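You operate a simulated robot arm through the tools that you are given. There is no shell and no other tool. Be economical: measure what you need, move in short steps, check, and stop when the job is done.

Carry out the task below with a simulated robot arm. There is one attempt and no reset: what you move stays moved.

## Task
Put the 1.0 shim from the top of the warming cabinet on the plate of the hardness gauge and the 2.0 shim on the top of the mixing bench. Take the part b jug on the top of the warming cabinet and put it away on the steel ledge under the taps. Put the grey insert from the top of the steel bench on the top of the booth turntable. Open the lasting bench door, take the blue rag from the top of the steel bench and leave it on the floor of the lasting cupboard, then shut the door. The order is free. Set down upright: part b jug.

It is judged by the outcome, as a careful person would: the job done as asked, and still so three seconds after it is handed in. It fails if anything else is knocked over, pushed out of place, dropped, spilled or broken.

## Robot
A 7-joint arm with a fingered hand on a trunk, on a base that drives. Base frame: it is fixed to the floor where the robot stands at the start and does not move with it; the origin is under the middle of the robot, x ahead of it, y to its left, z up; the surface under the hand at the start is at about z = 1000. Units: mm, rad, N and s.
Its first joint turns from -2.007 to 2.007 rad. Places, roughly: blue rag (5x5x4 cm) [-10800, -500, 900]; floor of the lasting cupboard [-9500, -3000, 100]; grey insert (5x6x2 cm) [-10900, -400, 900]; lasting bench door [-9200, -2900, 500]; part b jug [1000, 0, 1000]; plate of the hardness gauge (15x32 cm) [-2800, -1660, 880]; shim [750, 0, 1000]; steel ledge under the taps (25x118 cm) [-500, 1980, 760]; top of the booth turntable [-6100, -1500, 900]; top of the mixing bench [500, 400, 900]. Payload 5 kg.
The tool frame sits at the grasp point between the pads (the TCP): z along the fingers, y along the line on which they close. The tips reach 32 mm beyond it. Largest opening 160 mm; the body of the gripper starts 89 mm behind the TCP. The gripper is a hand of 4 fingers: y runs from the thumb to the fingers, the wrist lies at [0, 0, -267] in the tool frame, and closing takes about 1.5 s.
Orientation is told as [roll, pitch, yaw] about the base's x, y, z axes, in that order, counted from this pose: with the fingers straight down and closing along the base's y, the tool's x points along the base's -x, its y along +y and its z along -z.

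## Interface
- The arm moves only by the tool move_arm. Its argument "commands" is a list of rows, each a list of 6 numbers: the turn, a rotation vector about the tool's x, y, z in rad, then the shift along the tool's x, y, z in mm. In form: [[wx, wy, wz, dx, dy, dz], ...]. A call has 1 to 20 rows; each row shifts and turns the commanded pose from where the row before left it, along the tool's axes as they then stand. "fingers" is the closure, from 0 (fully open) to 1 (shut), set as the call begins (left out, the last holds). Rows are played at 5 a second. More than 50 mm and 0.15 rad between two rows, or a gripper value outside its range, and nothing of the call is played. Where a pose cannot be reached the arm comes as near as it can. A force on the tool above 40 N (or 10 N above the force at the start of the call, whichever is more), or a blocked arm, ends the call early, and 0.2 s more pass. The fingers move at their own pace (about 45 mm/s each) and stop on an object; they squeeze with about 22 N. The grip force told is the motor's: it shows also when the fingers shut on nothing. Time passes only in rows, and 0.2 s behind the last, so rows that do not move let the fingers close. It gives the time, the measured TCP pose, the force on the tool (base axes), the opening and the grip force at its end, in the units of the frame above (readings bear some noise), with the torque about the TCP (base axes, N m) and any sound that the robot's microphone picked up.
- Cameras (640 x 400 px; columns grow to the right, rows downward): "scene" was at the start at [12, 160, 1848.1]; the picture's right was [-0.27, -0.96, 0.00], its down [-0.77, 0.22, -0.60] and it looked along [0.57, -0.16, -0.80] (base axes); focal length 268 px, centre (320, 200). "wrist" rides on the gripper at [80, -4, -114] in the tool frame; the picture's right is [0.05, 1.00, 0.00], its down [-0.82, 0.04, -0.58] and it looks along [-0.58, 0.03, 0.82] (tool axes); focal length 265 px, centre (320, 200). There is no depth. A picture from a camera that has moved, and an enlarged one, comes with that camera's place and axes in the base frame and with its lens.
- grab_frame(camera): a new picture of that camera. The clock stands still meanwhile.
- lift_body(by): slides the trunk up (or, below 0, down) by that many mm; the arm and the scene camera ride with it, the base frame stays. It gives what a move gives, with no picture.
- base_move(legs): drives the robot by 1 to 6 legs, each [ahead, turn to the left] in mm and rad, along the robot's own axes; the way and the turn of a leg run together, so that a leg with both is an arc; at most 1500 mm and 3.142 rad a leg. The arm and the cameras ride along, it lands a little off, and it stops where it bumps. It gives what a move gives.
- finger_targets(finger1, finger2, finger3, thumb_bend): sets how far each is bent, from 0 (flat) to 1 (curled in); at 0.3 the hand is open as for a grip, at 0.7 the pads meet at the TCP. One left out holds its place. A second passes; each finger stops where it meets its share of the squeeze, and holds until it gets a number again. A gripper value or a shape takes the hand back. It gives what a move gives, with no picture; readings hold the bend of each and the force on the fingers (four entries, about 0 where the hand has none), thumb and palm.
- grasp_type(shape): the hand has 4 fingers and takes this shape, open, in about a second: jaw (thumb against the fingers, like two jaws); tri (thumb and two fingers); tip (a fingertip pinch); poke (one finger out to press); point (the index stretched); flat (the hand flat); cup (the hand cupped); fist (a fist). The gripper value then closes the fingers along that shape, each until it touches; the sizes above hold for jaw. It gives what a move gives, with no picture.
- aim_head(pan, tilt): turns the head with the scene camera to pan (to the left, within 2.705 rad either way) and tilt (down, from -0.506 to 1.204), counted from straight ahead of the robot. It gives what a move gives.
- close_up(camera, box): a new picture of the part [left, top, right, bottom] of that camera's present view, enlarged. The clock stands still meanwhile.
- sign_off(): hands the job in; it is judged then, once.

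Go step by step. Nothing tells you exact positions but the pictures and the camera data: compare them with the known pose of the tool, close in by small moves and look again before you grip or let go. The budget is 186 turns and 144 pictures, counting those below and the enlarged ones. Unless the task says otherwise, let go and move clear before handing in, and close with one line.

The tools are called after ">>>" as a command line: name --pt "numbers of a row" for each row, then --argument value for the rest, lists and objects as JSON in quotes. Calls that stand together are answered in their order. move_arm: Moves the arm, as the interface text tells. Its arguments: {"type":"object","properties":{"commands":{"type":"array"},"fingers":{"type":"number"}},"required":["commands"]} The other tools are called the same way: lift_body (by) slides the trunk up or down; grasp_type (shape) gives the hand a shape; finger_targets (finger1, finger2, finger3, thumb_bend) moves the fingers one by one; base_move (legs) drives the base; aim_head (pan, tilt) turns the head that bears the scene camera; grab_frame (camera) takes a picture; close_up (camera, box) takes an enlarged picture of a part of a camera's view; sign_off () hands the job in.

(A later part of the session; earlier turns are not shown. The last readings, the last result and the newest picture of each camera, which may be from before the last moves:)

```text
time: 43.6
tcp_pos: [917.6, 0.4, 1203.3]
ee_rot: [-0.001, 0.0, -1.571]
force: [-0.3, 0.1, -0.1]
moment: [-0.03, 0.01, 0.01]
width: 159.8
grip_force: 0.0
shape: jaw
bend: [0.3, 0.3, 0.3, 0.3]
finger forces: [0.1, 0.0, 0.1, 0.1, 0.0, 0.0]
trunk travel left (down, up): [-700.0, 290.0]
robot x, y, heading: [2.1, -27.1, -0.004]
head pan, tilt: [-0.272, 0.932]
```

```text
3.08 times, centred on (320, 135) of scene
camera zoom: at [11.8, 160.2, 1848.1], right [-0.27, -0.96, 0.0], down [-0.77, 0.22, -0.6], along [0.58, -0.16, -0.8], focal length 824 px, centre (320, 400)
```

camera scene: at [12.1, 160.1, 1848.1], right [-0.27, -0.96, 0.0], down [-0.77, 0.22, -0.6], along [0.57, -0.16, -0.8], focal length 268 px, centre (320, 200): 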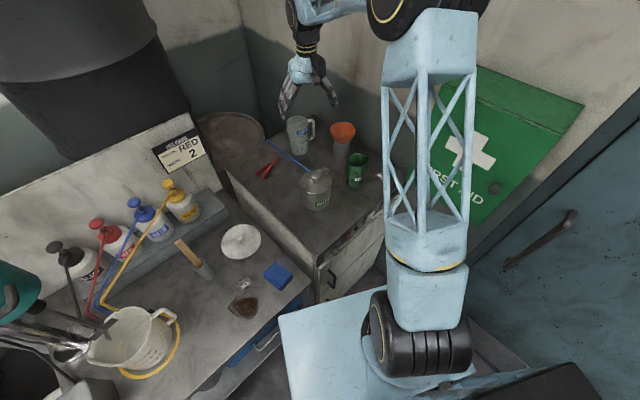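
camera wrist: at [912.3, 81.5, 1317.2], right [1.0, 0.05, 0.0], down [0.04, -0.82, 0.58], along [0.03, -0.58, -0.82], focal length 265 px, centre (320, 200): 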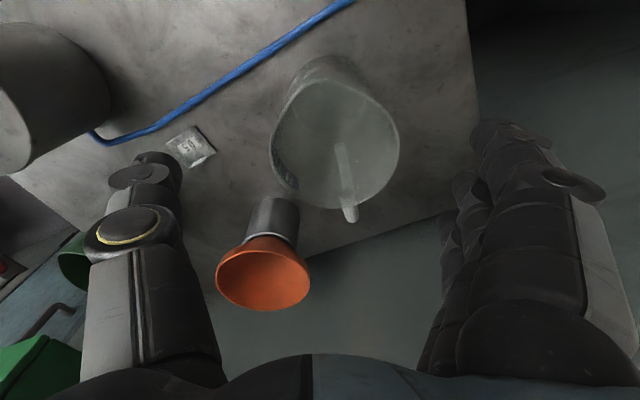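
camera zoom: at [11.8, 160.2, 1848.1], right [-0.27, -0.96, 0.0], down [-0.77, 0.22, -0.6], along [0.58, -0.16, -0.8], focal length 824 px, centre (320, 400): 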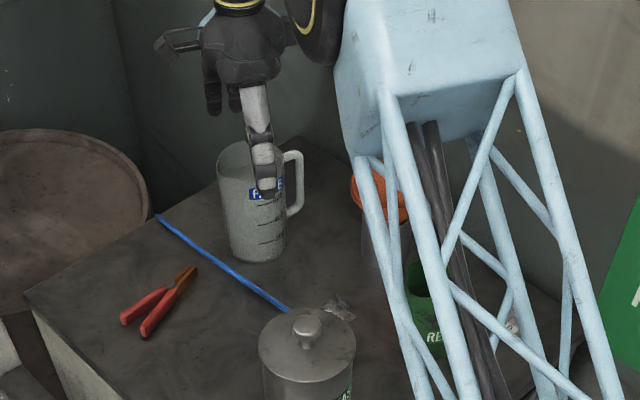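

>>> move_arm --pt "0 0 0 8 7 0" --pt "0 0 0 0 0 20" --pt "0 0 0 0 0 20" --pt "0 0 0 0 0 15" --pt "0 0 0 0 0 0"

>>> grab_frame --camera "wrist"

```text
time: 44.8
tcp_pos: [921.8, 8.3, 1149.2]
ee_rot: [-0.001, 0.0, -1.571]
force: [0.2, 0.1, 0.4]
moment: [0.03, -0.01, 0.03]
width: 159.8
grip_force: 0.1
shape: jaw
bend: [0.3, 0.3, 0.3, 0.3]
finger forces: [0.1, 0.0, 0.0, 0.0, 0.1, 0.0]
trunk travel left (down, up): [-700.0, 290.0]
robot x, y, heading: [2.3, -27.0, -0.003]
head pan, tilt: [-0.272, 0.932]
```

```text
108 pictures are left
camera wrist: at [917.7, 89.4, 1262.5], right [1.0, 0.05, 0.0], down [0.04, -0.82, 0.58], along [0.03, -0.58, -0.82], focal length 265 px, centre (320, 200)
```

wrist: 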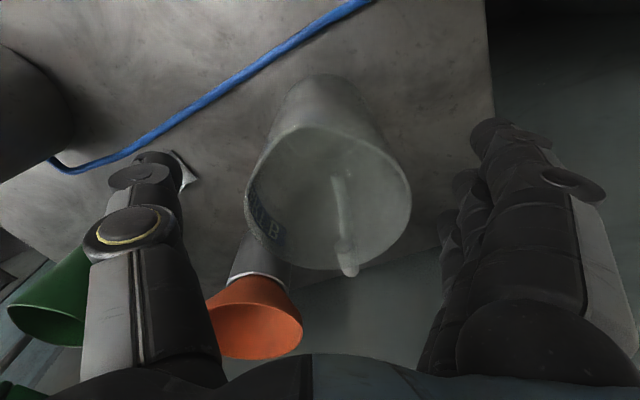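

>>> move_arm --pt "0 0 0 4 0 15" --pt "0 0 0 0 0 15" --pt "0 0 0 0 0 15" --pt "0 0 0 0 0 9" --pt "0 0 0 0 0 0"

>>> move_arm --pt "0 0 0 0 0 0" --pt "0 0 0 0 0 0" --pt "0 0 0 0 0 0" --pt "0 0 0 0 0 0" --pt "0 0 0 0 0 0" --pt "0 0 0 0 0 0" --pt "0 0 0 0 0 0" --fingers 1

>>> grab_frame --camera "wrist"

```text
time: 46.0
tcp_pos: [922.8, 13.7, 1094.3]
ee_rot: [-0.001, 0.0, -1.571]
force: [0.0, -0.1, 0.7]
moment: [0.0, 0.0, -0.03]
width: 160.0
grip_force: 0.0
shape: jaw
bend: [0.3, 0.3, 0.3, 0.3]
finger forces: [0.0, 0.0, 0.1, 0.0, 0.0, 0.1]
trunk travel left (down, up): [-700.0, 290.0]
robot x, y, heading: [4.9, -24.1, -0.001]
head pan, tilt: [-0.272, 0.932]
```

```text
time: 47.6
tcp_pos: [921.9, 14.0, 1094.6]
ee_rot: [0.0, 0.0, -1.57]
force: [-0.4, -0.6, -0.4]
moment: [0.01, -0.04, -0.02]
width: 70.3
grip_force: 10.5
shape: jaw
bend: [0.73, 0.72, 0.73, 0.7]
finger forces: [2.6, 2.8, 2.8, 0.1, 8.7, 0.0]
trunk travel left (down, up): [-700.0, 290.0]
robot x, y, heading: [2.1, -25.6, -0.001]
head pan, tilt: [-0.272, 0.932]
```

```text
107 pictures are left
camera wrist: at [918.1, 94.5, 1208.1], right [1.0, 0.05, 0.0], down [0.04, -0.82, 0.58], along [0.03, -0.58, -0.82], focal length 265 px, centre (320, 200)
```

wrist: 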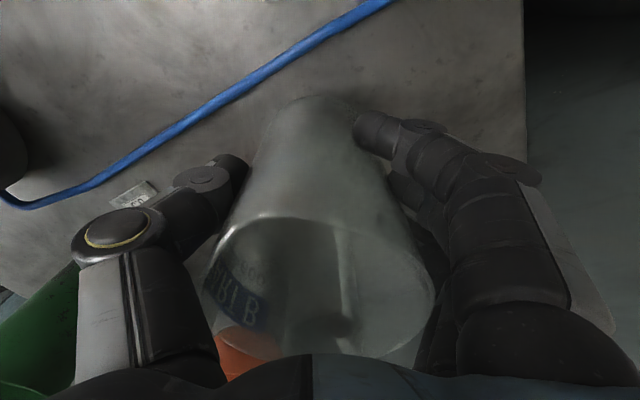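

>>> move_arm --pt "0 0 0 0 0 0" --pt "0 0 0 0 0 0" --pt "0 0 0 0 0 0" --pt "0 0 0 0 0 -10" --pt "0 0 0 0 0 -10" --pt "0 0 0 0 0 -10" --pt "0 0 0 0 0 0"

>>> grab_frame --camera "wrist"

```text
time: 49.2
tcp_pos: [922.0, 13.5, 1123.8]
ee_rot: [0.001, 0.001, -1.57]
force: [0.0, 0.3, -0.7]
moment: [0.06, 0.01, -0.02]
width: 68.9
grip_force: 22.1
shape: jaw
bend: [0.73, 0.72, 0.73, 0.7]
finger forces: [5.8, 6.4, 6.6, 0.1, 19.8, 0.1]
trunk travel left (down, up): [-700.0, 290.0]
robot x, y, heading: [5.1, -28.0, 0.002]
head pan, tilt: [-0.272, 0.932]
```

```text
106 pictures are left
camera wrist: at [918.1, 94.4, 1237.5], right [1.0, 0.05, 0.0], down [0.04, -0.82, 0.58], along [0.03, -0.58, -0.82], focal length 265 px, centre (320, 200)
```

wrist: 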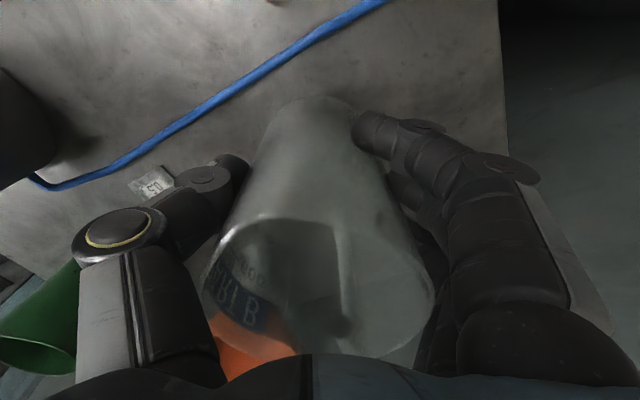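

The jug is held and lifts cleanly. I'll raise and retract it, then look round toward the ledge.

>>> move_arm --pt "0 0 0 0 0 -40" --pt "0 0 0 0 0 -40" --pt "0 0 0 0 0 -40" --pt "0 0 0 0 0 -40" --pt "0 0 0 0 0 -40" --pt "0 0 0 0 -40 0" --pt "0 0 0 0 -40 0" --pt "0 0 0 0 -40 0" --pt "0 0 0 0 -40 0" --pt "0 0 0 0 -40 0" --pt "0 0 0 0 -40 0" --pt "0 0 0 0 -40 0" --pt "0 0 0 0 -40 0" --pt "0 0 0 0 -40 0" --pt "0 0 0 0 0 0"

>>> aim_head --pan 1.8 --tilt 0.5

>>> grab_frame --camera "scene"

>>> aim_head --pan 2.7 --tilt 0.5

>>> grab_frame --camera "scene"

>>> aim_head --pan -2.7 --tilt 0.4

>>> grab_frame --camera "scene"

```text
time: 52.4
tcp_pos: [561.7, 12.4, 1326.7]
ee_rot: [-0.001, 0.0, -1.571]
force: [0.4, -0.6, -0.7]
moment: [0.03, 0.06, -0.02]
width: 68.7
grip_force: 21.6
shape: jaw
bend: [0.73, 0.73, 0.73, 0.7]
finger forces: [6.3, 6.5, 6.7, 0.0, 19.9, 0.1]
trunk travel left (down, up): [-700.0, 290.0]
robot x, y, heading: [4.0, -25.0, 0.002]
head pan, tilt: [-0.272, 0.932]
```

```text
time: 54.4
tcp_pos: [562.0, 12.3, 1325.8]
ee_rot: [0.0, 0.0, -1.573]
force: [0.3, -1.6, -1.2]
moment: [0.0, 0.02, 0.0]
width: 68.7
grip_force: 22.0
shape: jaw
bend: [0.73, 0.73, 0.73, 0.7]
finger forces: [6.3, 6.5, 6.6, 0.0, 19.9, 0.0]
trunk travel left (down, up): [-700.0, 290.0]
robot x, y, heading: [6.8, -27.6, -0.003]
head pan, tilt: [1.799, 0.499]
```

```text
105 pictures are left
camera scene: at [-79.6, 268.5, 1884.3], right [0.97, 0.23, 0.0], down [0.11, -0.47, -0.88], along [-0.2, 0.86, -0.48], focal length 268 px, centre (320, 200)
```

scene: 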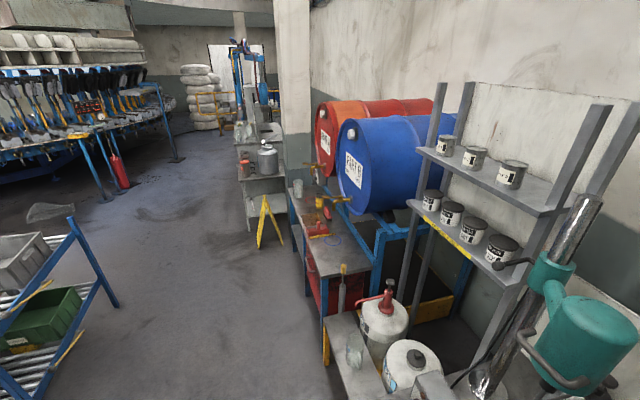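

```text
time: 55.6
tcp_pos: [560.7, 12.8, 1326.4]
ee_rot: [0.0, 0.0, -1.572]
force: [-0.4, 0.1, -0.5]
moment: [-0.01, -0.02, 0.02]
width: 68.6
grip_force: 22.4
shape: jaw
bend: [0.73, 0.73, 0.73, 0.7]
finger forces: [6.3, 6.5, 6.5, 0.0, 20.0, 0.0]
trunk travel left (down, up): [-700.0, 290.0]
robot x, y, heading: [1.8, -23.9, 0.001]
head pan, tilt: [2.7, 0.499]
```

```text
104 pictures are left
camera scene: at [-141.2, 218.9, 1884.3], right [0.43, 0.9, 0.0], down [0.43, -0.2, -0.88], along [-0.79, 0.38, -0.48], focal length 268 px, centre (320, 200)
```

scene: 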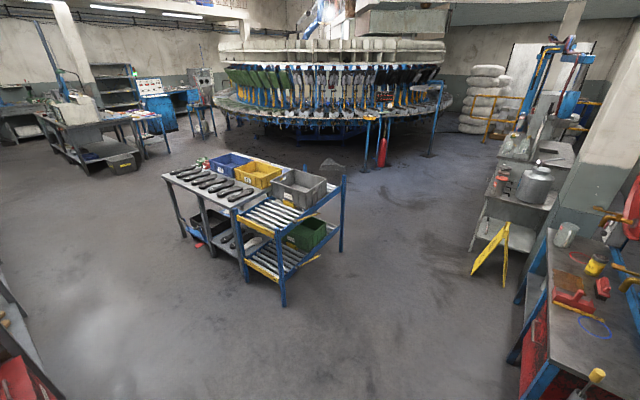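

```text
time: 59.8
tcp_pos: [560.6, 12.0, 1327.0]
ee_rot: [-0.001, 0.0, -1.571]
force: [-0.1, -0.2, -1.2]
moment: [0.02, 0.03, -0.03]
width: 68.7
grip_force: 22.2
shape: jaw
bend: [0.73, 0.73, 0.73, 0.7]
finger forces: [6.3, 6.5, 6.6, 0.0, 19.8, 0.1]
trunk travel left (down, up): [-700.0, 290.0]
robot x, y, heading: [2.5, -24.5, 0.0]
head pan, tilt: [-2.7, 0.4]
```

```text
103 pictures are left
camera scene: at [-142.7, 140.3, 1893.4], right [-0.43, 0.9, 0.0], down [0.35, 0.17, -0.92], along [-0.83, -0.39, -0.39], focal length 268 px, centre (320, 200)
```

scene: 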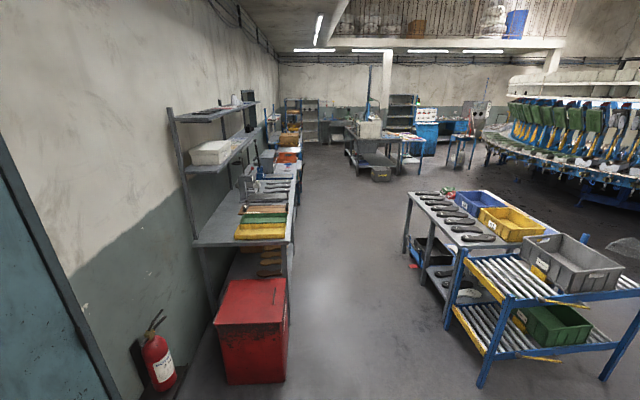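

The ledge with drum taps is on the left, running away toward (-900, 2500). I'll look at it enlarged.

>>> aim_head --pan 2.0 --tilt 0.5

>>> close_up --camera "scene" --box '[300, 120, 540, 320]'

```text
time: 63.5
tcp_pos: [561.1, 11.8, 1325.5]
ee_rot: [-0.001, -0.001, -1.572]
force: [-0.5, -0.4, -1.2]
moment: [0.04, -0.01, 0.02]
width: 68.8
grip_force: 21.9
shape: jaw
bend: [0.73, 0.73, 0.73, 0.7]
finger forces: [6.3, 6.5, 6.7, 0.0, 19.9, 0.0]
trunk travel left (down, up): [-700.0, 290.0]
robot x, y, heading: [2.5, -22.8, -0.0]
head pan, tilt: [2.0, 0.499]
```

```text
2.00 times, centred on (420, 220) of scene
camera zoom: at [-96.8, 262.6, 1884.3], right [0.91, 0.42, 0.0], down [0.2, -0.44, -0.88], along [-0.37, 0.8, -0.48], focal length 535 px, centre (120, 160)
```

zoom: 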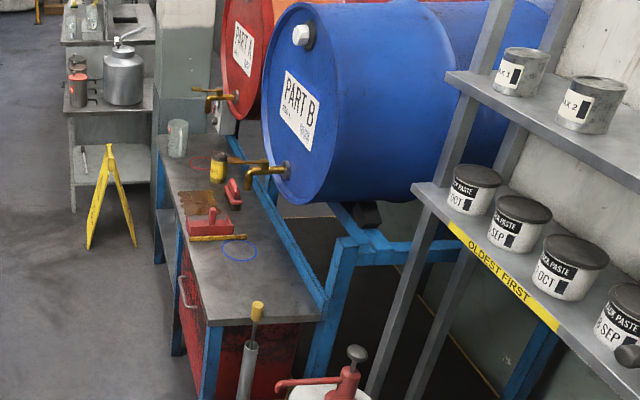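

There is free space on the near end of the ledge around (-275, 1575, 760), short of the blue ring under the tap. I'll back off, turn left and drive up beside it.

>>> base_move --legs '[[-700, 0], [0, 1.571], [1150, 0]]'

>>> aim_head --pan -0.7 --tilt 0.8

>>> grab_frame --camera "scene"

```text
time: 77.0
tcp_pos: [-783.7, 1706.6, 1326.4]
ee_rot: [-0.001, 0.001, 0.026]
force: [-0.1, -0.7, -0.7]
moment: [0.01, 0.03, -0.02]
width: 68.4
grip_force: 22.0
shape: jaw
bend: [0.73, 0.73, 0.73, 0.7]
finger forces: [6.4, 6.4, 6.3, 0.0, 19.4, 0.0]
trunk travel left (down, up): [-700.0, 290.0]
robot x, y, heading: [-730.2, 1146.3, 1.595]
head pan, tilt: [2.0, 0.499]
```

```text
time: 79.4
tcp_pos: [-783.9, 1705.8, 1326.3]
ee_rot: [-0.001, -0.001, 0.026]
force: [-0.5, 0.0, -0.3]
moment: [-0.02, 0.02, 0.01]
width: 68.3
grip_force: 21.8
shape: jaw
bend: [0.73, 0.73, 0.73, 0.7]
finger forces: [6.4, 6.4, 6.4, 0.0, 19.3, 0.0]
trunk travel left (down, up): [-700.0, 290.0]
robot x, y, heading: [-729.0, 1148.9, 1.596]
head pan, tilt: [-0.7, 0.799]
```

```text
101 pictures are left
camera scene: at [-883.6, 1148.5, 1858.3], right [0.78, -0.62, 0.0], down [-0.45, -0.56, -0.7], along [0.43, 0.54, -0.72], focal length 268 px, centre (320, 200)
```

scene: 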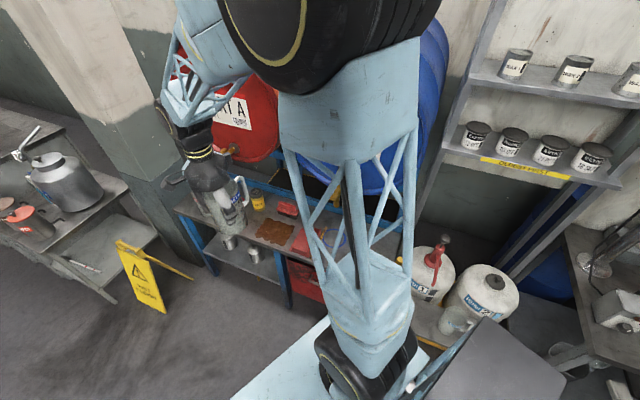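

>>> base_move --legs '[[0, -0.79]]'

>>> aim_head --pan 0.25 --tilt 0.8

>>> grab_frame --camera "scene"

>>> grab_frame --camera "wrist"

```text
time: 82.0
tcp_pos: [-370.2, 1577.4, 1326.1]
ee_rot: [-0.001, 0.001, -0.763]
force: [0.3, -1.1, -0.5]
moment: [0.01, 0.03, 0.0]
width: 68.5
grip_force: 22.6
shape: jaw
bend: [0.73, 0.73, 0.73, 0.7]
finger forces: [6.5, 6.3, 6.3, 0.1, 19.1, 0.0]
trunk travel left (down, up): [-700.0, 290.0]
robot x, y, heading: [-729.6, 1150.9, 0.807]
head pan, tilt: [-0.7, 0.799]
```

```text
time: 83.2
tcp_pos: [-371.9, 1578.4, 1327.1]
ee_rot: [0.002, 0.0, -0.762]
force: [0.1, -0.5, -0.6]
moment: [0.01, -0.02, 0.0]
width: 68.3
grip_force: 22.0
shape: jaw
bend: [0.73, 0.73, 0.73, 0.7]
finger forces: [6.4, 6.3, 6.4, 0.0, 19.2, 0.0]
trunk travel left (down, up): [-700.0, 290.0]
robot x, y, heading: [-730.6, 1144.8, 0.806]
head pan, tilt: [0.25, 0.799]
```

```text
100 pictures are left
camera scene: at [-880.6, 1318.2, 1858.3], right [0.87, -0.49, 0.0], down [-0.35, -0.62, -0.7], along [0.34, 0.61, -0.72], focal length 268 px, centre (320, 200)
```

scene: 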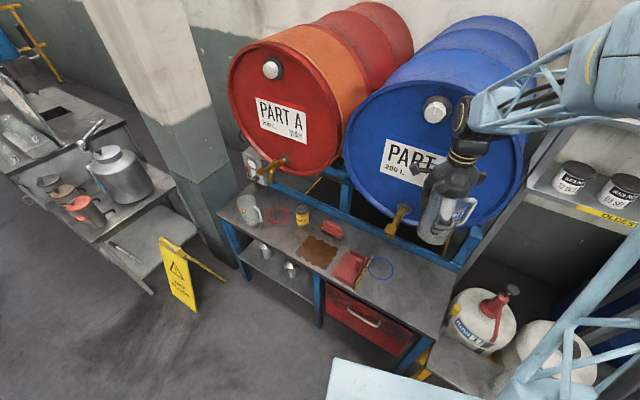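

```text
99 pictures are left
camera wrist: at [-432.8, 1631.5, 1440.1], right [0.65, 0.76, 0.0], down [0.62, -0.53, 0.58], along [0.44, -0.38, -0.82], focal length 265 px, centre (320, 200)
```

wrist: 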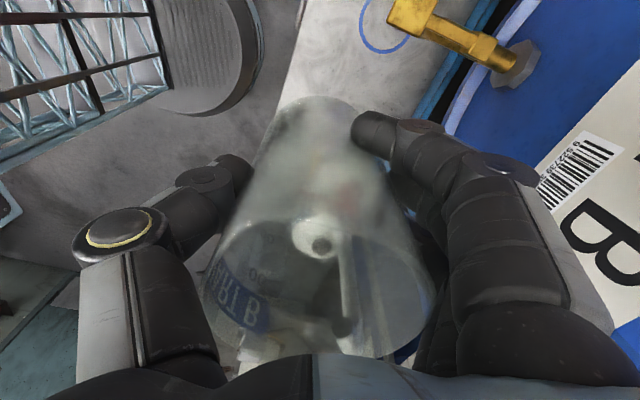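

The ledge's near end is clear; the tap spout is about (-377, 1695, 1100). I'll bring the jug over (-285, 1545) and lower part-way, then look.

>>> move_arm --pt "0 0 0 -28.3 11.9 0" --pt "0 0 0 -28.3 11.9 0" --pt "0 0 0 -28.3 11.9 0" --pt "0 0 0 0 0 40" --pt "0 0 0 0 0 40" --pt "0 0 0 0 0 40" --pt "0 0 0 0 0 40" --pt "0 0 0 0 0 0"

>>> grab_frame --camera "scene"

>>> grab_frame --camera "wrist"

```text
time: 85.0
tcp_pos: [-285.7, 1544.8, 1169.3]
ee_rot: [-0.001, 0.001, -0.762]
force: [-0.2, 0.5, -0.6]
moment: [0.02, 0.02, -0.03]
width: 68.1
grip_force: 22.1
shape: jaw
bend: [0.73, 0.73, 0.73, 0.7]
finger forces: [6.4, 6.3, 6.5, 0.0, 19.3, 0.0]
trunk travel left (down, up): [-700.0, 290.0]
robot x, y, heading: [-728.9, 1146.7, 0.807]
head pan, tilt: [0.25, 0.799]
```

```text
98 pictures are left
camera scene: at [-881.1, 1317.9, 1858.4], right [0.87, -0.49, 0.0], down [-0.35, -0.62, -0.7], along [0.34, 0.61, -0.72], focal length 268 px, centre (320, 200)
```

scene: 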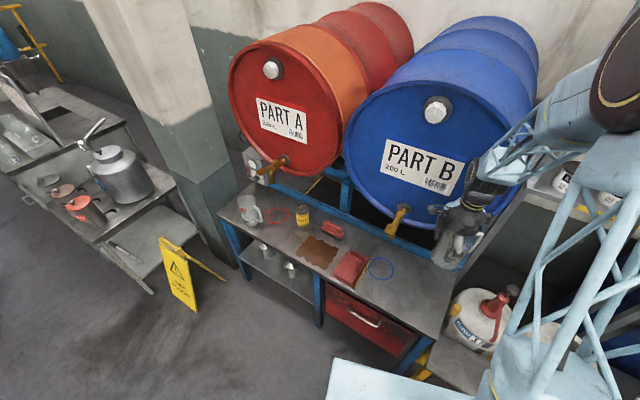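

```text
97 pictures are left
camera wrist: at [-346.9, 1597.3, 1282.0], right [0.65, 0.76, 0.0], down [0.62, -0.53, 0.58], along [0.44, -0.38, -0.82], focal length 265 px, centre (320, 200)
```

wrist: 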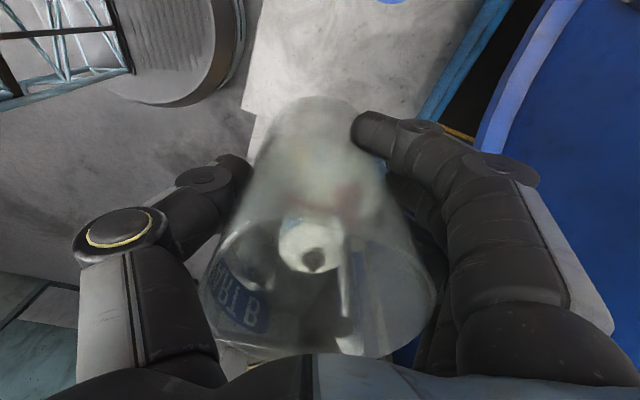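

The spot beneath is well on the ledge. I'll lower on, watching clearance to the drum.

>>> move_arm --pt "0 0 0 0 0 30" --pt "0 0 0 0 0 30" --pt "0 0 0 0 0 30" --pt "0 0 0 0 0 30" --pt "0 0 0 0 0 30" --pt "0 0 0 0 0 30" --pt "0 0 0 0 0 30" --pt "0 0 0 0 0 30" --pt "0 0 0 0 0 20" --pt "0 0 0 0 0 0"

>>> grab_frame --camera "scene"

>>> grab_frame --camera "wrist"

```text
time: 87.2
tcp_pos: [-286.5, 1546.9, 908.4]
ee_rot: [0.0, 0.001, -0.762]
force: [-0.2, 0.1, -0.8]
moment: [0.01, 0.01, 0.0]
width: 67.7
grip_force: 22.1
shape: jaw
bend: [0.73, 0.73, 0.73, 0.7]
finger forces: [6.6, 6.4, 6.3, 0.0, 19.1, 0.0]
trunk travel left (down, up): [-700.0, 290.0]
robot x, y, heading: [-733.5, 1146.9, 0.807]
head pan, tilt: [0.25, 0.799]
```

```text
96 pictures are left
camera scene: at [-880.7, 1318.2, 1858.3], right [0.87, -0.49, 0.0], down [-0.35, -0.62, -0.7], along [0.34, 0.61, -0.72], focal length 268 px, centre (320, 200)
```

scene: 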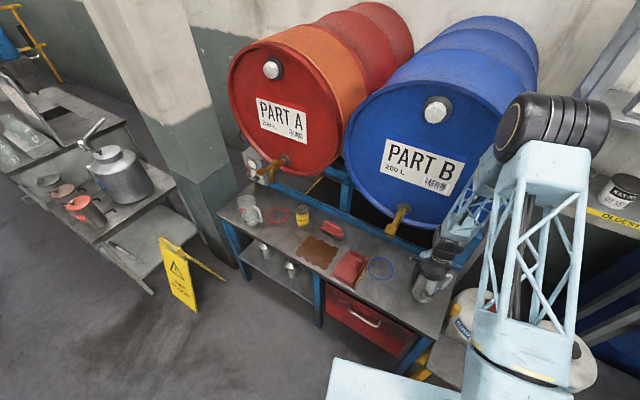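

```text
95 pictures are left
camera wrist: at [-347.8, 1599.9, 1021.5], right [0.65, 0.76, 0.0], down [0.62, -0.53, 0.58], along [0.44, -0.38, -0.82], focal length 265 px, centre (320, 200)
```

wrist: 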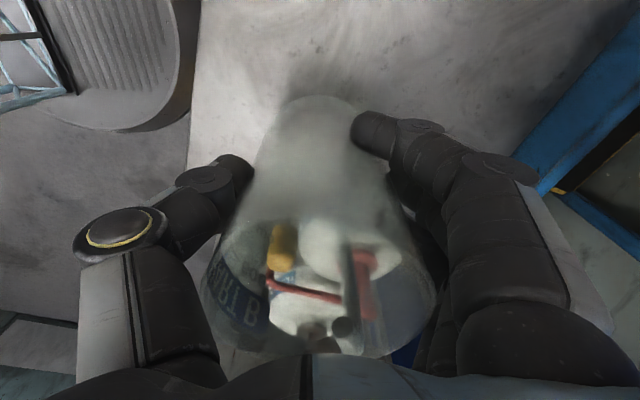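

>>> move_arm --pt "0 0 0 0 0 20" --pt "0 0 0 0 0 15" --pt "0 0 0 0 0 5" --pt "0 0 0 0 0 3" --pt "0 0 0 0 0 2" --pt "0 0 0 0 0 2" --pt "0 0 0 0 0 0"

>>> move_arm --pt "0 0 0 0 0 1.5" --pt "0 0 0 0 0 1.5" --pt "0 0 0 0 0 1.5" --pt "0 0 0 0 0 0"

```text
time: 88.8
tcp_pos: [-286.2, 1546.6, 859.5]
ee_rot: [0.0, 0.0, -0.763]
force: [-0.9, 0.8, 0.2]
moment: [0.03, 0.04, -0.02]
width: 68.0
grip_force: 22.5
shape: jaw
bend: [0.73, 0.73, 0.73, 0.7]
finger forces: [6.6, 6.3, 6.3, 0.0, 19.0, 0.0]
trunk travel left (down, up): [-700.0, 290.0]
robot x, y, heading: [-729.2, 1145.8, 0.812]
head pan, tilt: [0.25, 0.799]
```

```text
time: 89.8
tcp_pos: [-285.7, 1545.7, 853.8]
ee_rot: [0.001, 0.0, -0.763]
force: [-0.6, 0.1, 0.3]
moment: [0.01, 0.01, -0.01]
width: 68.1
grip_force: 22.3
shape: jaw
bend: [0.73, 0.73, 0.73, 0.7]
finger forces: [6.4, 6.2, 6.4, 0.1, 19.7, 0.0]
trunk travel left (down, up): [-700.0, 290.0]
robot x, y, heading: [-732.4, 1148.2, 0.812]
head pan, tilt: [0.25, 0.799]
```

>>> move_arm --pt "0 0 0 0 0 1" --pt "0 0 0 0 0 1" --pt "0 0 0 0 0 1" --pt "0 0 0 0 0 0"

>>> close_up --camera "scene" --box '[380, 220, 500, 330]'

```text
time: 90.8
tcp_pos: [-285.6, 1546.1, 853.9]
ee_rot: [0.0, 0.0, -0.762]
force: [-0.5, 2.5, 15.6]
moment: [0.03, -0.04, 0.02]
width: 67.7
grip_force: 22.0
shape: jaw
bend: [0.73, 0.73, 0.73, 0.7]
finger forces: [8.1, 7.8, 8.0, 0.0, 22.1, 0.1]
trunk travel left (down, up): [-700.0, 290.0]
robot x, y, heading: [-731.1, 1147.7, 0.81]
head pan, tilt: [0.25, 0.799]
```

```text
3.64 times, centred on (440, 275) of scene
camera zoom: at [-881.6, 1317.7, 1858.4], right [0.87, -0.49, 0.0], down [-0.35, -0.62, -0.7], along [0.34, 0.61, -0.72], focal length 973 px, centre (-116, -73)
```

zoom: 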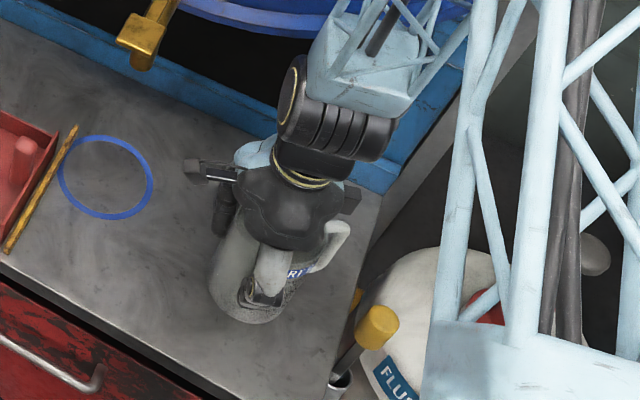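

The jug stands on the ledge. I'll ease off, open wide, and rise straight up.

>>> move_arm --pt "0 0 0 0 0 -1.5" --pt "0 0 0 0 0 0"

>>> move_arm --pt "0 0 0 0 0 0" --pt "0 0 0 0 0 0" --pt "0 0 0 0 0 0" --pt "0 0 0 0 0 0" --pt "0 0 0 0 0 0" --pt "0 0 0 0 0 0" --pt "0 0 0 0 0 0" --pt "0 0 0 0 0 0" --fingers 0

>>> grab_frame --camera "wrist"

```text
time: 91.4
tcp_pos: [-284.9, 1544.8, 853.9]
ee_rot: [0.0, 0.0, -0.763]
force: [0.9, 2.0, 7.2]
moment: [0.06, -0.1, 0.03]
width: 67.9
grip_force: 21.7
shape: jaw
bend: [0.73, 0.73, 0.73, 0.7]
finger forces: [8.1, 7.8, 7.9, 0.0, 20.6, 0.1]
trunk travel left (down, up): [-700.0, 290.0]
robot x, y, heading: [-732.0, 1148.6, 0.808]
head pan, tilt: [0.25, 0.799]
```

```text
time: 93.2
tcp_pos: [-286.3, 1545.3, 852.7]
ee_rot: [-0.001, -0.001, -0.762]
force: [-1.0, 0.5, 0.9]
moment: [0.01, 0.02, -0.04]
width: 160.1
grip_force: 0.0
shape: jaw
bend: [0.3, 0.3, 0.3, 0.3]
finger forces: [0.0, 0.0, 0.0, 0.0, 0.0, 0.0]
trunk travel left (down, up): [-700.0, 290.0]
robot x, y, heading: [-733.5, 1147.8, 0.809]
head pan, tilt: [0.25, 0.799]
```

```text
93 pictures are left
camera wrist: at [-347.0, 1598.2, 967.4], right [0.65, 0.76, 0.0], down [0.62, -0.53, 0.58], along [0.44, -0.38, -0.82], focal length 265 px, centre (320, 200)
```

wrist: 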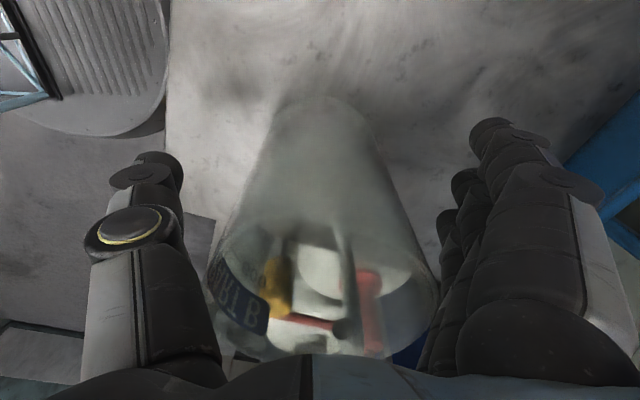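

>>> move_arm --pt "0 0 0 0 0 -15" --pt "0 0 0 0 0 -30" --pt "0 0 0 0 0 -30" --pt "0 0 0 0 0 -30" --pt "0 0 0 0 0 -20" --pt "0 0 0 0 0 0"

>>> move_arm --pt "0 0 0 0 0 0" --pt "0 0 0 0 0 0" --pt "0 0 0 0 0 0" --pt "0 0 0 0 0 0" --pt "0 0 0 0 0 0" --pt "0 0 0 0 0 -40" --pt "0 0 0 0 0 -40" --pt "0 0 0 0 0 -40" --pt "0 0 0 0 0 -40" --pt "0 0 0 0 0 -40" --pt "0 0 0 0 0 -40" --pt "0 0 0 0 0 -40" --pt "0 0 0 0 0 -40" --pt "0 0 0 0 0 -40" --pt "0 0 0 0 0 0" --fingers 0.7

>>> grab_frame --camera "scene"

```text
time: 94.6
tcp_pos: [-285.7, 1543.9, 979.7]
ee_rot: [-0.001, 0.001, -0.763]
force: [0.1, -0.5, -1.0]
moment: [0.0, -0.01, -0.02]
width: 160.0
grip_force: 0.0
shape: jaw
bend: [0.3, 0.3, 0.3, 0.3]
finger forces: [0.0, 0.1, 0.0, 0.0, 0.1, 0.1]
trunk travel left (down, up): [-700.0, 290.0]
robot x, y, heading: [-730.2, 1146.6, 0.812]
head pan, tilt: [0.25, 0.799]
```

```text
time: 97.8
tcp_pos: [-285.5, 1545.8, 1341.4]
ee_rot: [0.001, -0.001, -0.763]
force: [0.1, 0.2, -0.5]
moment: [-0.03, 0.02, 0.0]
width: 48.4
grip_force: 0.1
shape: jaw
bend: [0.73, 0.73, 0.73, 0.7]
finger forces: [0.0, 0.1, 0.1, 0.1, 0.0, 0.0]
trunk travel left (down, up): [-700.0, 290.0]
robot x, y, heading: [-728.4, 1147.5, 0.805]
head pan, tilt: [0.25, 0.799]
```

```text
92 pictures are left
camera scene: at [-880.4, 1318.4, 1858.3], right [0.87, -0.49, 0.0], down [-0.35, -0.62, -0.7], along [0.34, 0.61, -0.72], focal length 268 px, centre (320, 200)
```

scene: 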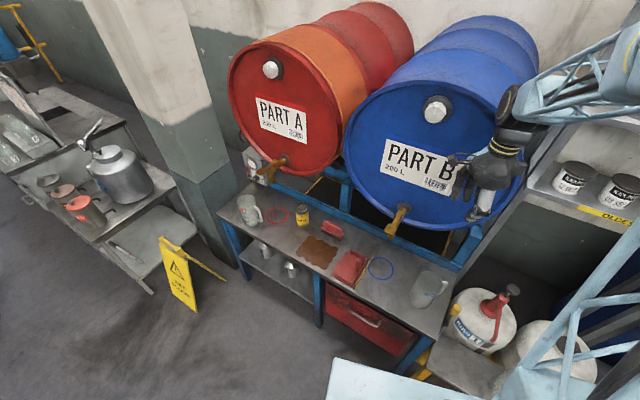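

The jug stands upright on the ledge. Now I'll go back to the warming cabinet for the 1.0 shim.

>>> move_arm --pt "0 0 0 0 -40 0" --pt "0 0 0 0 -40 0" --pt "0 0 0 0 0 0"

>>> base_move --legs '[[0, 0.765], [-1170, 0], [0, -1.571], [725, 0]]'

>>> grab_frame --camera "wrist"

```text
time: 98.6
tcp_pos: [-343.7, 1486.1, 1338.8]
ee_rot: [-0.001, 0.0, -0.763]
force: [0.9, -0.2, 0.4]
moment: [0.0, 0.0, -0.02]
width: 48.4
grip_force: 0.1
shape: jaw
bend: [0.73, 0.73, 0.73, 0.7]
finger forces: [0.1, 0.0, 0.0, 0.1, 0.1, 0.0]
trunk travel left (down, up): [-700.0, 290.0]
robot x, y, heading: [-733.4, 1147.1, 0.806]
head pan, tilt: [0.25, 0.799]
```

```text
time: 114.2
tcp_pos: [473.3, -70.6, 1337.9]
ee_rot: [0.0, 0.001, -1.561]
force: [0.2, -0.7, -0.4]
moment: [-0.03, 0.03, -0.02]
width: 48.3
grip_force: 0.0
shape: jaw
bend: [0.73, 0.73, 0.73, 0.7]
finger forces: [0.0, 0.0, 0.0, 0.0, 0.0, 0.0]
trunk travel left (down, up): [-700.0, 290.0]
robot x, y, heading: [-40.0, -27.3, 0.007]
head pan, tilt: [0.25, 0.799]
```

```text
91 pictures are left
camera wrist: at [468.0, 11.3, 1451.9], right [1.0, 0.06, 0.0], down [0.05, -0.81, 0.58], along [0.04, -0.58, -0.82], focal length 265 px, centre (320, 200)
```

wrist: 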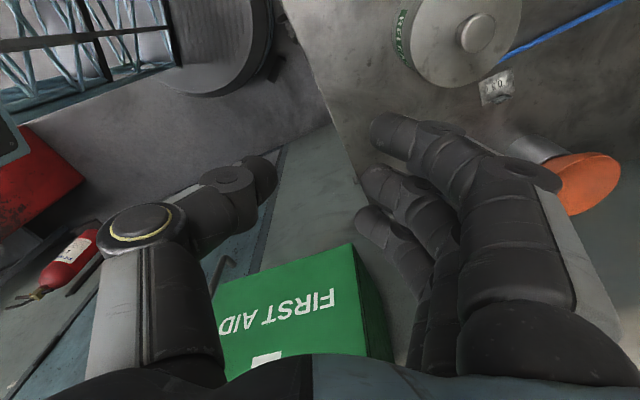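

I'm back by the cabinet; the first-aid box sits close to the 1.0 shim on the right. I'll look before approaching.

>>> aim_head --pan -0.5 --tilt 0.8

>>> grab_frame --camera "scene"

```text
time: 115.3
tcp_pos: [472.0, -69.1, 1338.2]
ee_rot: [0.001, -0.001, -1.559]
force: [0.3, 0.0, 0.8]
moment: [-0.03, 0.01, -0.03]
width: 48.3
grip_force: 0.2
shape: jaw
bend: [0.73, 0.73, 0.73, 0.7]
finger forces: [0.0, 0.0, 0.0, 0.0, 0.1, 0.0]
trunk travel left (down, up): [-700.0, 290.0]
robot x, y, heading: [-41.9, -24.9, 0.013]
head pan, tilt: [-0.499, 0.799]
```

```text
90 pictures are left
camera scene: at [-31.9, 138.0, 1858.3], right [-0.47, -0.88, 0.0], down [-0.63, 0.34, -0.7], along [0.62, -0.33, -0.72], focal length 268 px, centre (320, 200)
```

scene: 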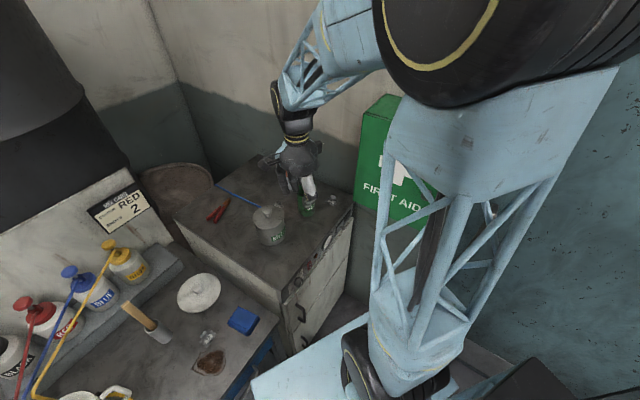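

>>> move_arm --pt "0 0 -0.135 0 0 0" --pt "0 0 -0.135 0 0 0" --pt "0 0 -0.135 0 0 0" --pt "0 0 -0.135 0 0 0" --pt "0 0 0 -45 9.2 0" --pt "0 0 0 -45 9.2 0" --pt "0 0 0 -45 9.2 0" --pt "0 0 0 -45 9.2 0" --pt "0 0 0 -45 9.2 0" --pt "0 0 0 -45 9.2 0" --pt "0 0 0 0 0 36" --pt "0 0 0 0 0 36" --pt "0 0 0 0 0 36" --pt "0 0 0 0 0 0"

>>> grab_frame --camera "wrist"

```text
time: 118.3
tcp_pos: [665.0, -271.6, 1230.8]
ee_rot: [0.0, 0.0, -1.02]
force: [-0.1, 0.8, 0.5]
moment: [0.04, -0.01, -0.03]
width: 48.4
grip_force: 0.0
shape: jaw
bend: [0.73, 0.73, 0.73, 0.7]
finger forces: [0.2, 0.0, 0.0, 0.0, 0.0, 0.0]
trunk travel left (down, up): [-700.0, 290.0]
robot x, y, heading: [-39.7, -29.9, 0.01]
head pan, tilt: [-0.499, 0.799]
```

```text
89 pictures are left
camera wrist: at [619.5, -205.2, 1343.8], right [0.82, 0.57, 0.0], down [0.46, -0.67, 0.58], along [0.33, -0.48, -0.82], focal length 265 px, centre (320, 200)
```

wrist: 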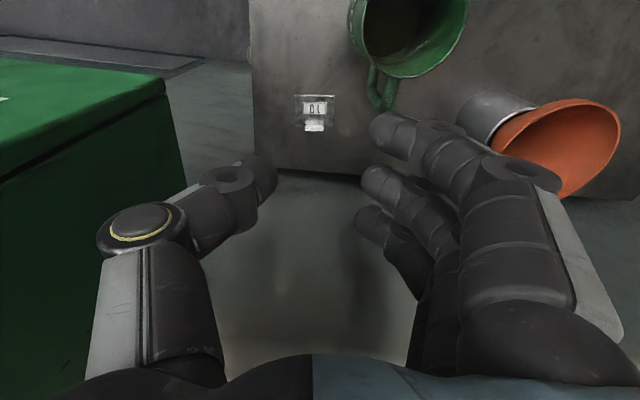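

The tab faces the wall about 75 mm away, with the green cup on the other side. I'll turn the hand so the thumb is on the room side and lean the wrist away from the wall by about 0.35 rad.

>>> move_arm --pt "0 0 0 30 0 0" --pt "0 0 0 30 0 0" --pt "0 0 0.1473 0 0 0" --pt "0 0 0.1473 0 0 0" --pt "0 0 0.1473 0 0 0" --pt "0 0 0.1473 0 0 0" --pt "0 0 0.1473 0 0 0" --pt "0 0 0.1473 0 0 0" --pt "0 0 0.1473 0 0 0" --pt "0 0 0.1473 0 0 0" --pt "0 0 0.1473 0 0 0" --pt "0 0 0.1473 0 0 0" --pt "0 0 0.1473 0 0 0" --pt "-0.117 0 0 0 0 0" --pt "-0.117 0 0 0 0 0" --pt "-0.117 0 0 0 0 0" --pt "0 0 0 0 0 0"

>>> grab_frame --camera "wrist"

>>> grab_frame --camera "scene"

```text
time: 121.9
tcp_pos: [629.6, -221.2, 1228.9]
ee_rot: [0.349, 0.0, -2.642]
force: [-0.9, -0.5, 0.0]
moment: [0.0, 0.03, -0.01]
width: 48.2
grip_force: 0.0
shape: jaw
bend: [0.73, 0.73, 0.73, 0.7]
finger forces: [0.0, 0.0, 0.1, 0.0, 0.0, 0.0]
trunk travel left (down, up): [-700.0, 290.0]
robot x, y, heading: [-41.7, -32.4, 0.011]
head pan, tilt: [-0.499, 0.799]
```

```text
88 pictures are left
camera wrist: at [679.2, -144.2, 1335.1], right [0.5, -0.8, 0.34], down [-0.79, -0.25, 0.56], along [-0.36, -0.55, -0.76], focal length 265 px, centre (320, 200)
```

wrist: 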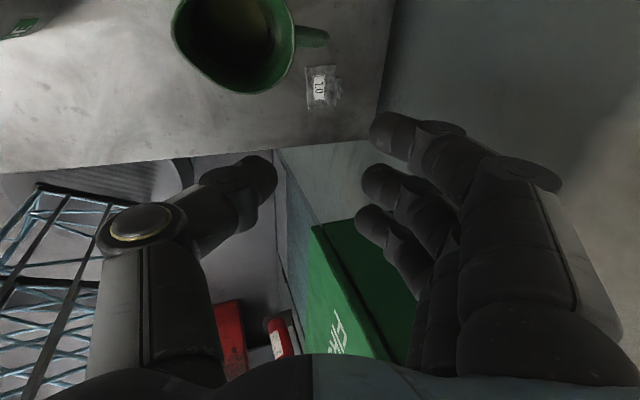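

```text
87 pictures are left
camera scene: at [-31.7, 136.8, 1858.4], right [-0.47, -0.88, 0.0], down [-0.63, 0.34, -0.7], along [0.62, -0.33, -0.72], focal length 268 px, centre (320, 200)
```

scene: 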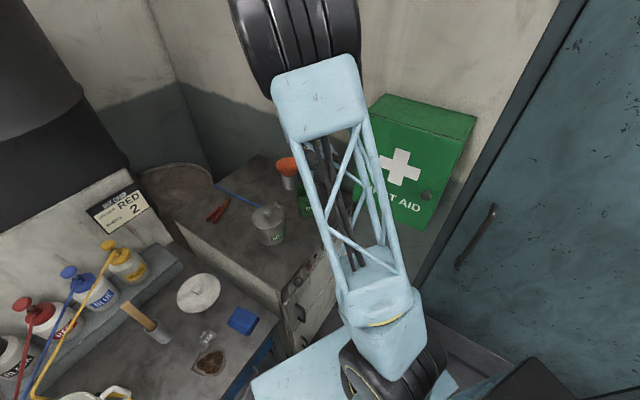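

>>> close_up --camera "wrist" --box '[270, 50, 390, 130]'

```text
5.00 times, centred on (330, 90) of wrist
camera zoom: at [679.2, -144.2, 1335.1], right [0.5, -0.8, 0.34], down [-0.79, -0.25, 0.56], along [-0.36, -0.55, -0.76], focal length 1327 px, centre (270, 750)
```

zoom: 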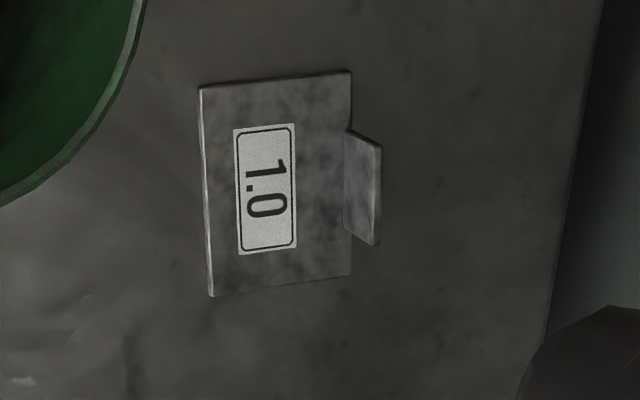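

>>> move_arm --pt "0.117 0 0 0 0 0" --pt "0.117 0 0 0 0 0" --pt "0.117 0 -0.1 0 0 0" --pt "0 0 0 -4.1 44 0" --pt "0 0 0 -4.1 44 0" --pt "-0.12 0 0 0 0 0" --pt "0 0 0 0 0 30" --pt "0 0 0 0 0 30" --pt "0 0 0 0 0 30" --pt "0 0 0 0 0 30" --pt "0 0 0 0 0 0"

>>> grab_frame --camera "wrist"

```text
refused: row 3 steps farther than a row can; nothing moved
```

```text
85 pictures are left
camera wrist: at [679.2, -144.2, 1335.1], right [0.5, -0.8, 0.34], down [-0.79, -0.25, 0.56], along [-0.36, -0.55, -0.76], focal length 265 px, centre (320, 200)
```

wrist: 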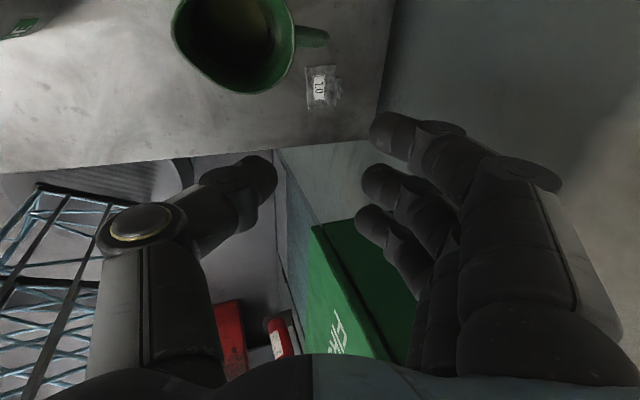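

>>> move_arm --pt "0.117 0 0 0 0 0" --pt "0.117 0 0 0 0 0" --pt "0.117 0 0 0 0 0" --pt "0 0 -0.1 0 0 0" --pt "0 0 0 -4.1 42 0" --pt "0 0 0 -4.1 42 0" --pt "0 0 0 0 0 30" --pt "0 0 0 0 0 30" --pt "0 0 0 0 0 30" --pt "0 0 0 0 0 30" --pt "-0.12 0 0 0 0 0" --pt "0 0 0 0 0 0"

>>> grab_frame --camera "wrist"

```text
time: 124.5
tcp_pos: [668.6, -293.5, 1110.2]
ee_rot: [0.12, 0.0, -2.542]
force: [0.3, -0.5, 0.3]
moment: [0.03, -0.04, 0.01]
width: 48.3
grip_force: 0.0
shape: jaw
bend: [0.73, 0.73, 0.73, 0.7]
finger forces: [0.1, 0.0, 0.0, 0.1, 0.1, 0.0]
trunk travel left (down, up): [-700.0, 290.0]
robot x, y, heading: [-38.2, -27.1, 0.007]
head pan, tilt: [-0.499, 0.799]
```

```text
84 pictures are left
camera wrist: at [725.5, -231.9, 1220.8], right [0.6, -0.79, 0.12], down [-0.69, -0.44, 0.58], along [-0.4, -0.43, -0.81], focal length 265 px, centre (320, 200)
```

wrist: 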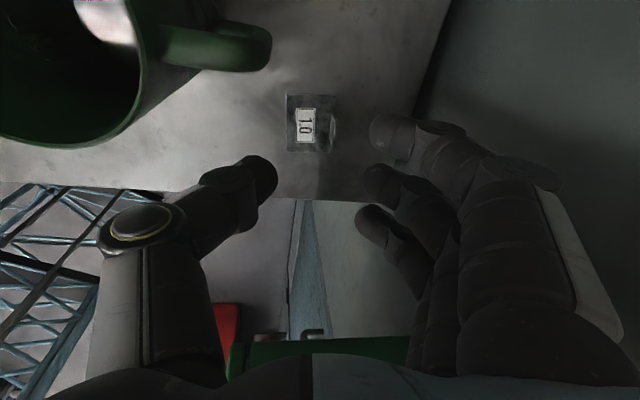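

>>> move_arm --pt "0 0 0 0 0 20" --pt "0 0 0 0 0 20" --pt "0 0 0 0 0 12" --pt "0 0 0 0 0 10" --pt "0 0 0 0 0 0"

>>> grab_frame --camera "wrist"

```text
time: 125.7
tcp_pos: [673.7, -298.9, 1049.2]
ee_rot: [0.122, 0.0, -2.54]
force: [0.5, -0.1, 0.2]
moment: [0.01, 0.02, 0.01]
width: 48.3
grip_force: 0.1
shape: jaw
bend: [0.73, 0.73, 0.73, 0.7]
finger forces: [0.0, 0.1, 0.1, 0.1, 0.0, 0.0]
trunk travel left (down, up): [-700.0, 290.0]
robot x, y, heading: [-35.9, -27.5, 0.012]
head pan, tilt: [-0.499, 0.799]
```

```text
83 pictures are left
camera wrist: at [731.1, -238.2, 1161.3], right [0.6, -0.79, 0.12], down [-0.69, -0.44, 0.58], along [-0.4, -0.43, -0.81], focal length 265 px, centre (320, 200)
```

wrist: 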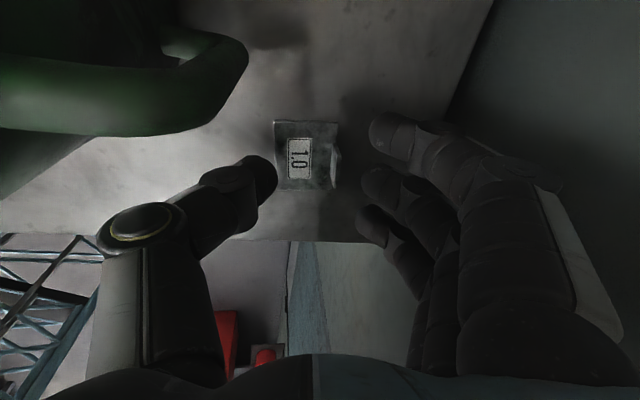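

>>> move_arm --pt "0 0 0 0 0 6" --pt "0 0 0 0 0 5" --pt "0 0 0 0 0 0"

>>> move_arm --pt "0 0 0 0 0 0" --pt "0 0 0 0 0 0" --pt "0 0 0 0 0 0" --pt "0 0 0 0 0 0" --pt "0 0 0 0 0 0" --pt "0 0 0 0 0 0" --fingers 1

>>> close_up --camera "wrist" --box '[220, 90, 420, 240]'

```text
time: 126.5
tcp_pos: [676.0, -300.0, 1037.6]
ee_rot: [0.121, 0.001, -2.539]
force: [0.6, 0.5, 0.2]
moment: [0.01, 0.03, 0.0]
width: 48.1
grip_force: 0.0
shape: jaw
bend: [0.73, 0.73, 0.73, 0.7]
finger forces: [0.0, 0.0, 0.1, 0.1, 0.1, 0.0]
trunk travel left (down, up): [-700.0, 290.0]
robot x, y, heading: [-39.1, -30.4, 0.011]
head pan, tilt: [-0.499, 0.799]
```

```text
time: 127.9
tcp_pos: [673.8, -300.7, 1038.0]
ee_rot: [0.12, -0.001, -2.54]
force: [0.3, 0.0, -0.5]
moment: [-0.03, -0.03, 0.01]
width: 0.5
grip_force: 22.2
shape: jaw
bend: [0.68, 0.72, 0.68, 0.73]
finger forces: [0.0, 5.5, 0.0, 0.1, 5.5, 0.0]
trunk travel left (down, up): [-700.0, 290.0]
robot x, y, heading: [-39.8, -30.0, 0.007]
head pan, tilt: [-0.499, 0.799]
```

```text
2.67 times, centred on (320, 165) of wrist
camera zoom: at [731.5, -239.0, 1150.7], right [0.6, -0.79, 0.12], down [-0.69, -0.44, 0.58], along [-0.4, -0.43, -0.81], focal length 708 px, centre (320, 293)
```

zoom: 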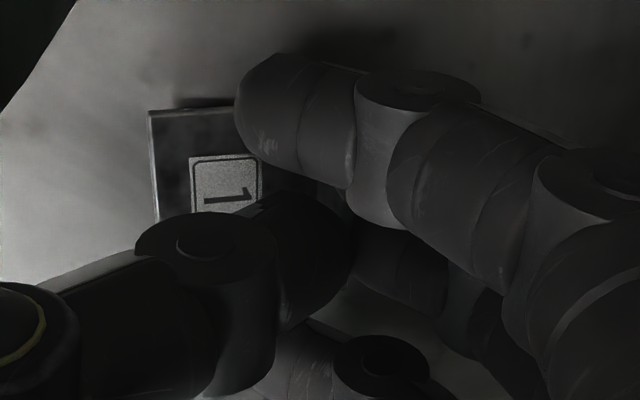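

>>> move_arm --pt "0 0 0 0 0 -10" --pt "0 0 0 0 0 -10" --pt "0 0 0 0 0 0"

>>> close_up --camera "wrist" --box '[220, 90, 420, 240]'

```text
time: 128.7
tcp_pos: [674.3, -296.4, 1058.3]
ee_rot: [0.121, 0.0, -2.541]
force: [-0.4, 0.0, -0.1]
moment: [0.01, -0.03, -0.03]
width: 0.5
grip_force: 22.2
shape: jaw
bend: [0.68, 0.72, 0.68, 0.73]
finger forces: [0.0, 5.5, 0.0, 0.1, 5.4, 0.1]
trunk travel left (down, up): [-700.0, 290.0]
robot x, y, heading: [-41.0, -30.5, 0.013]
head pan, tilt: [-0.499, 0.799]
```

```text
2.67 times, centred on (320, 165) of wrist
camera zoom: at [730.6, -235.9, 1171.0], right [0.6, -0.79, 0.12], down [-0.69, -0.44, 0.58], along [-0.4, -0.43, -0.81], focal length 708 px, centre (320, 293)
```

zoom: 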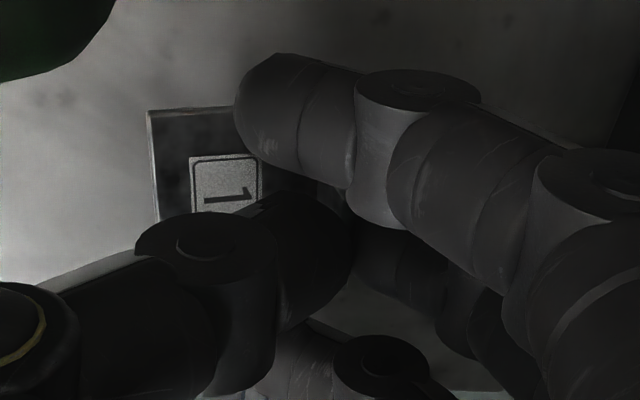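

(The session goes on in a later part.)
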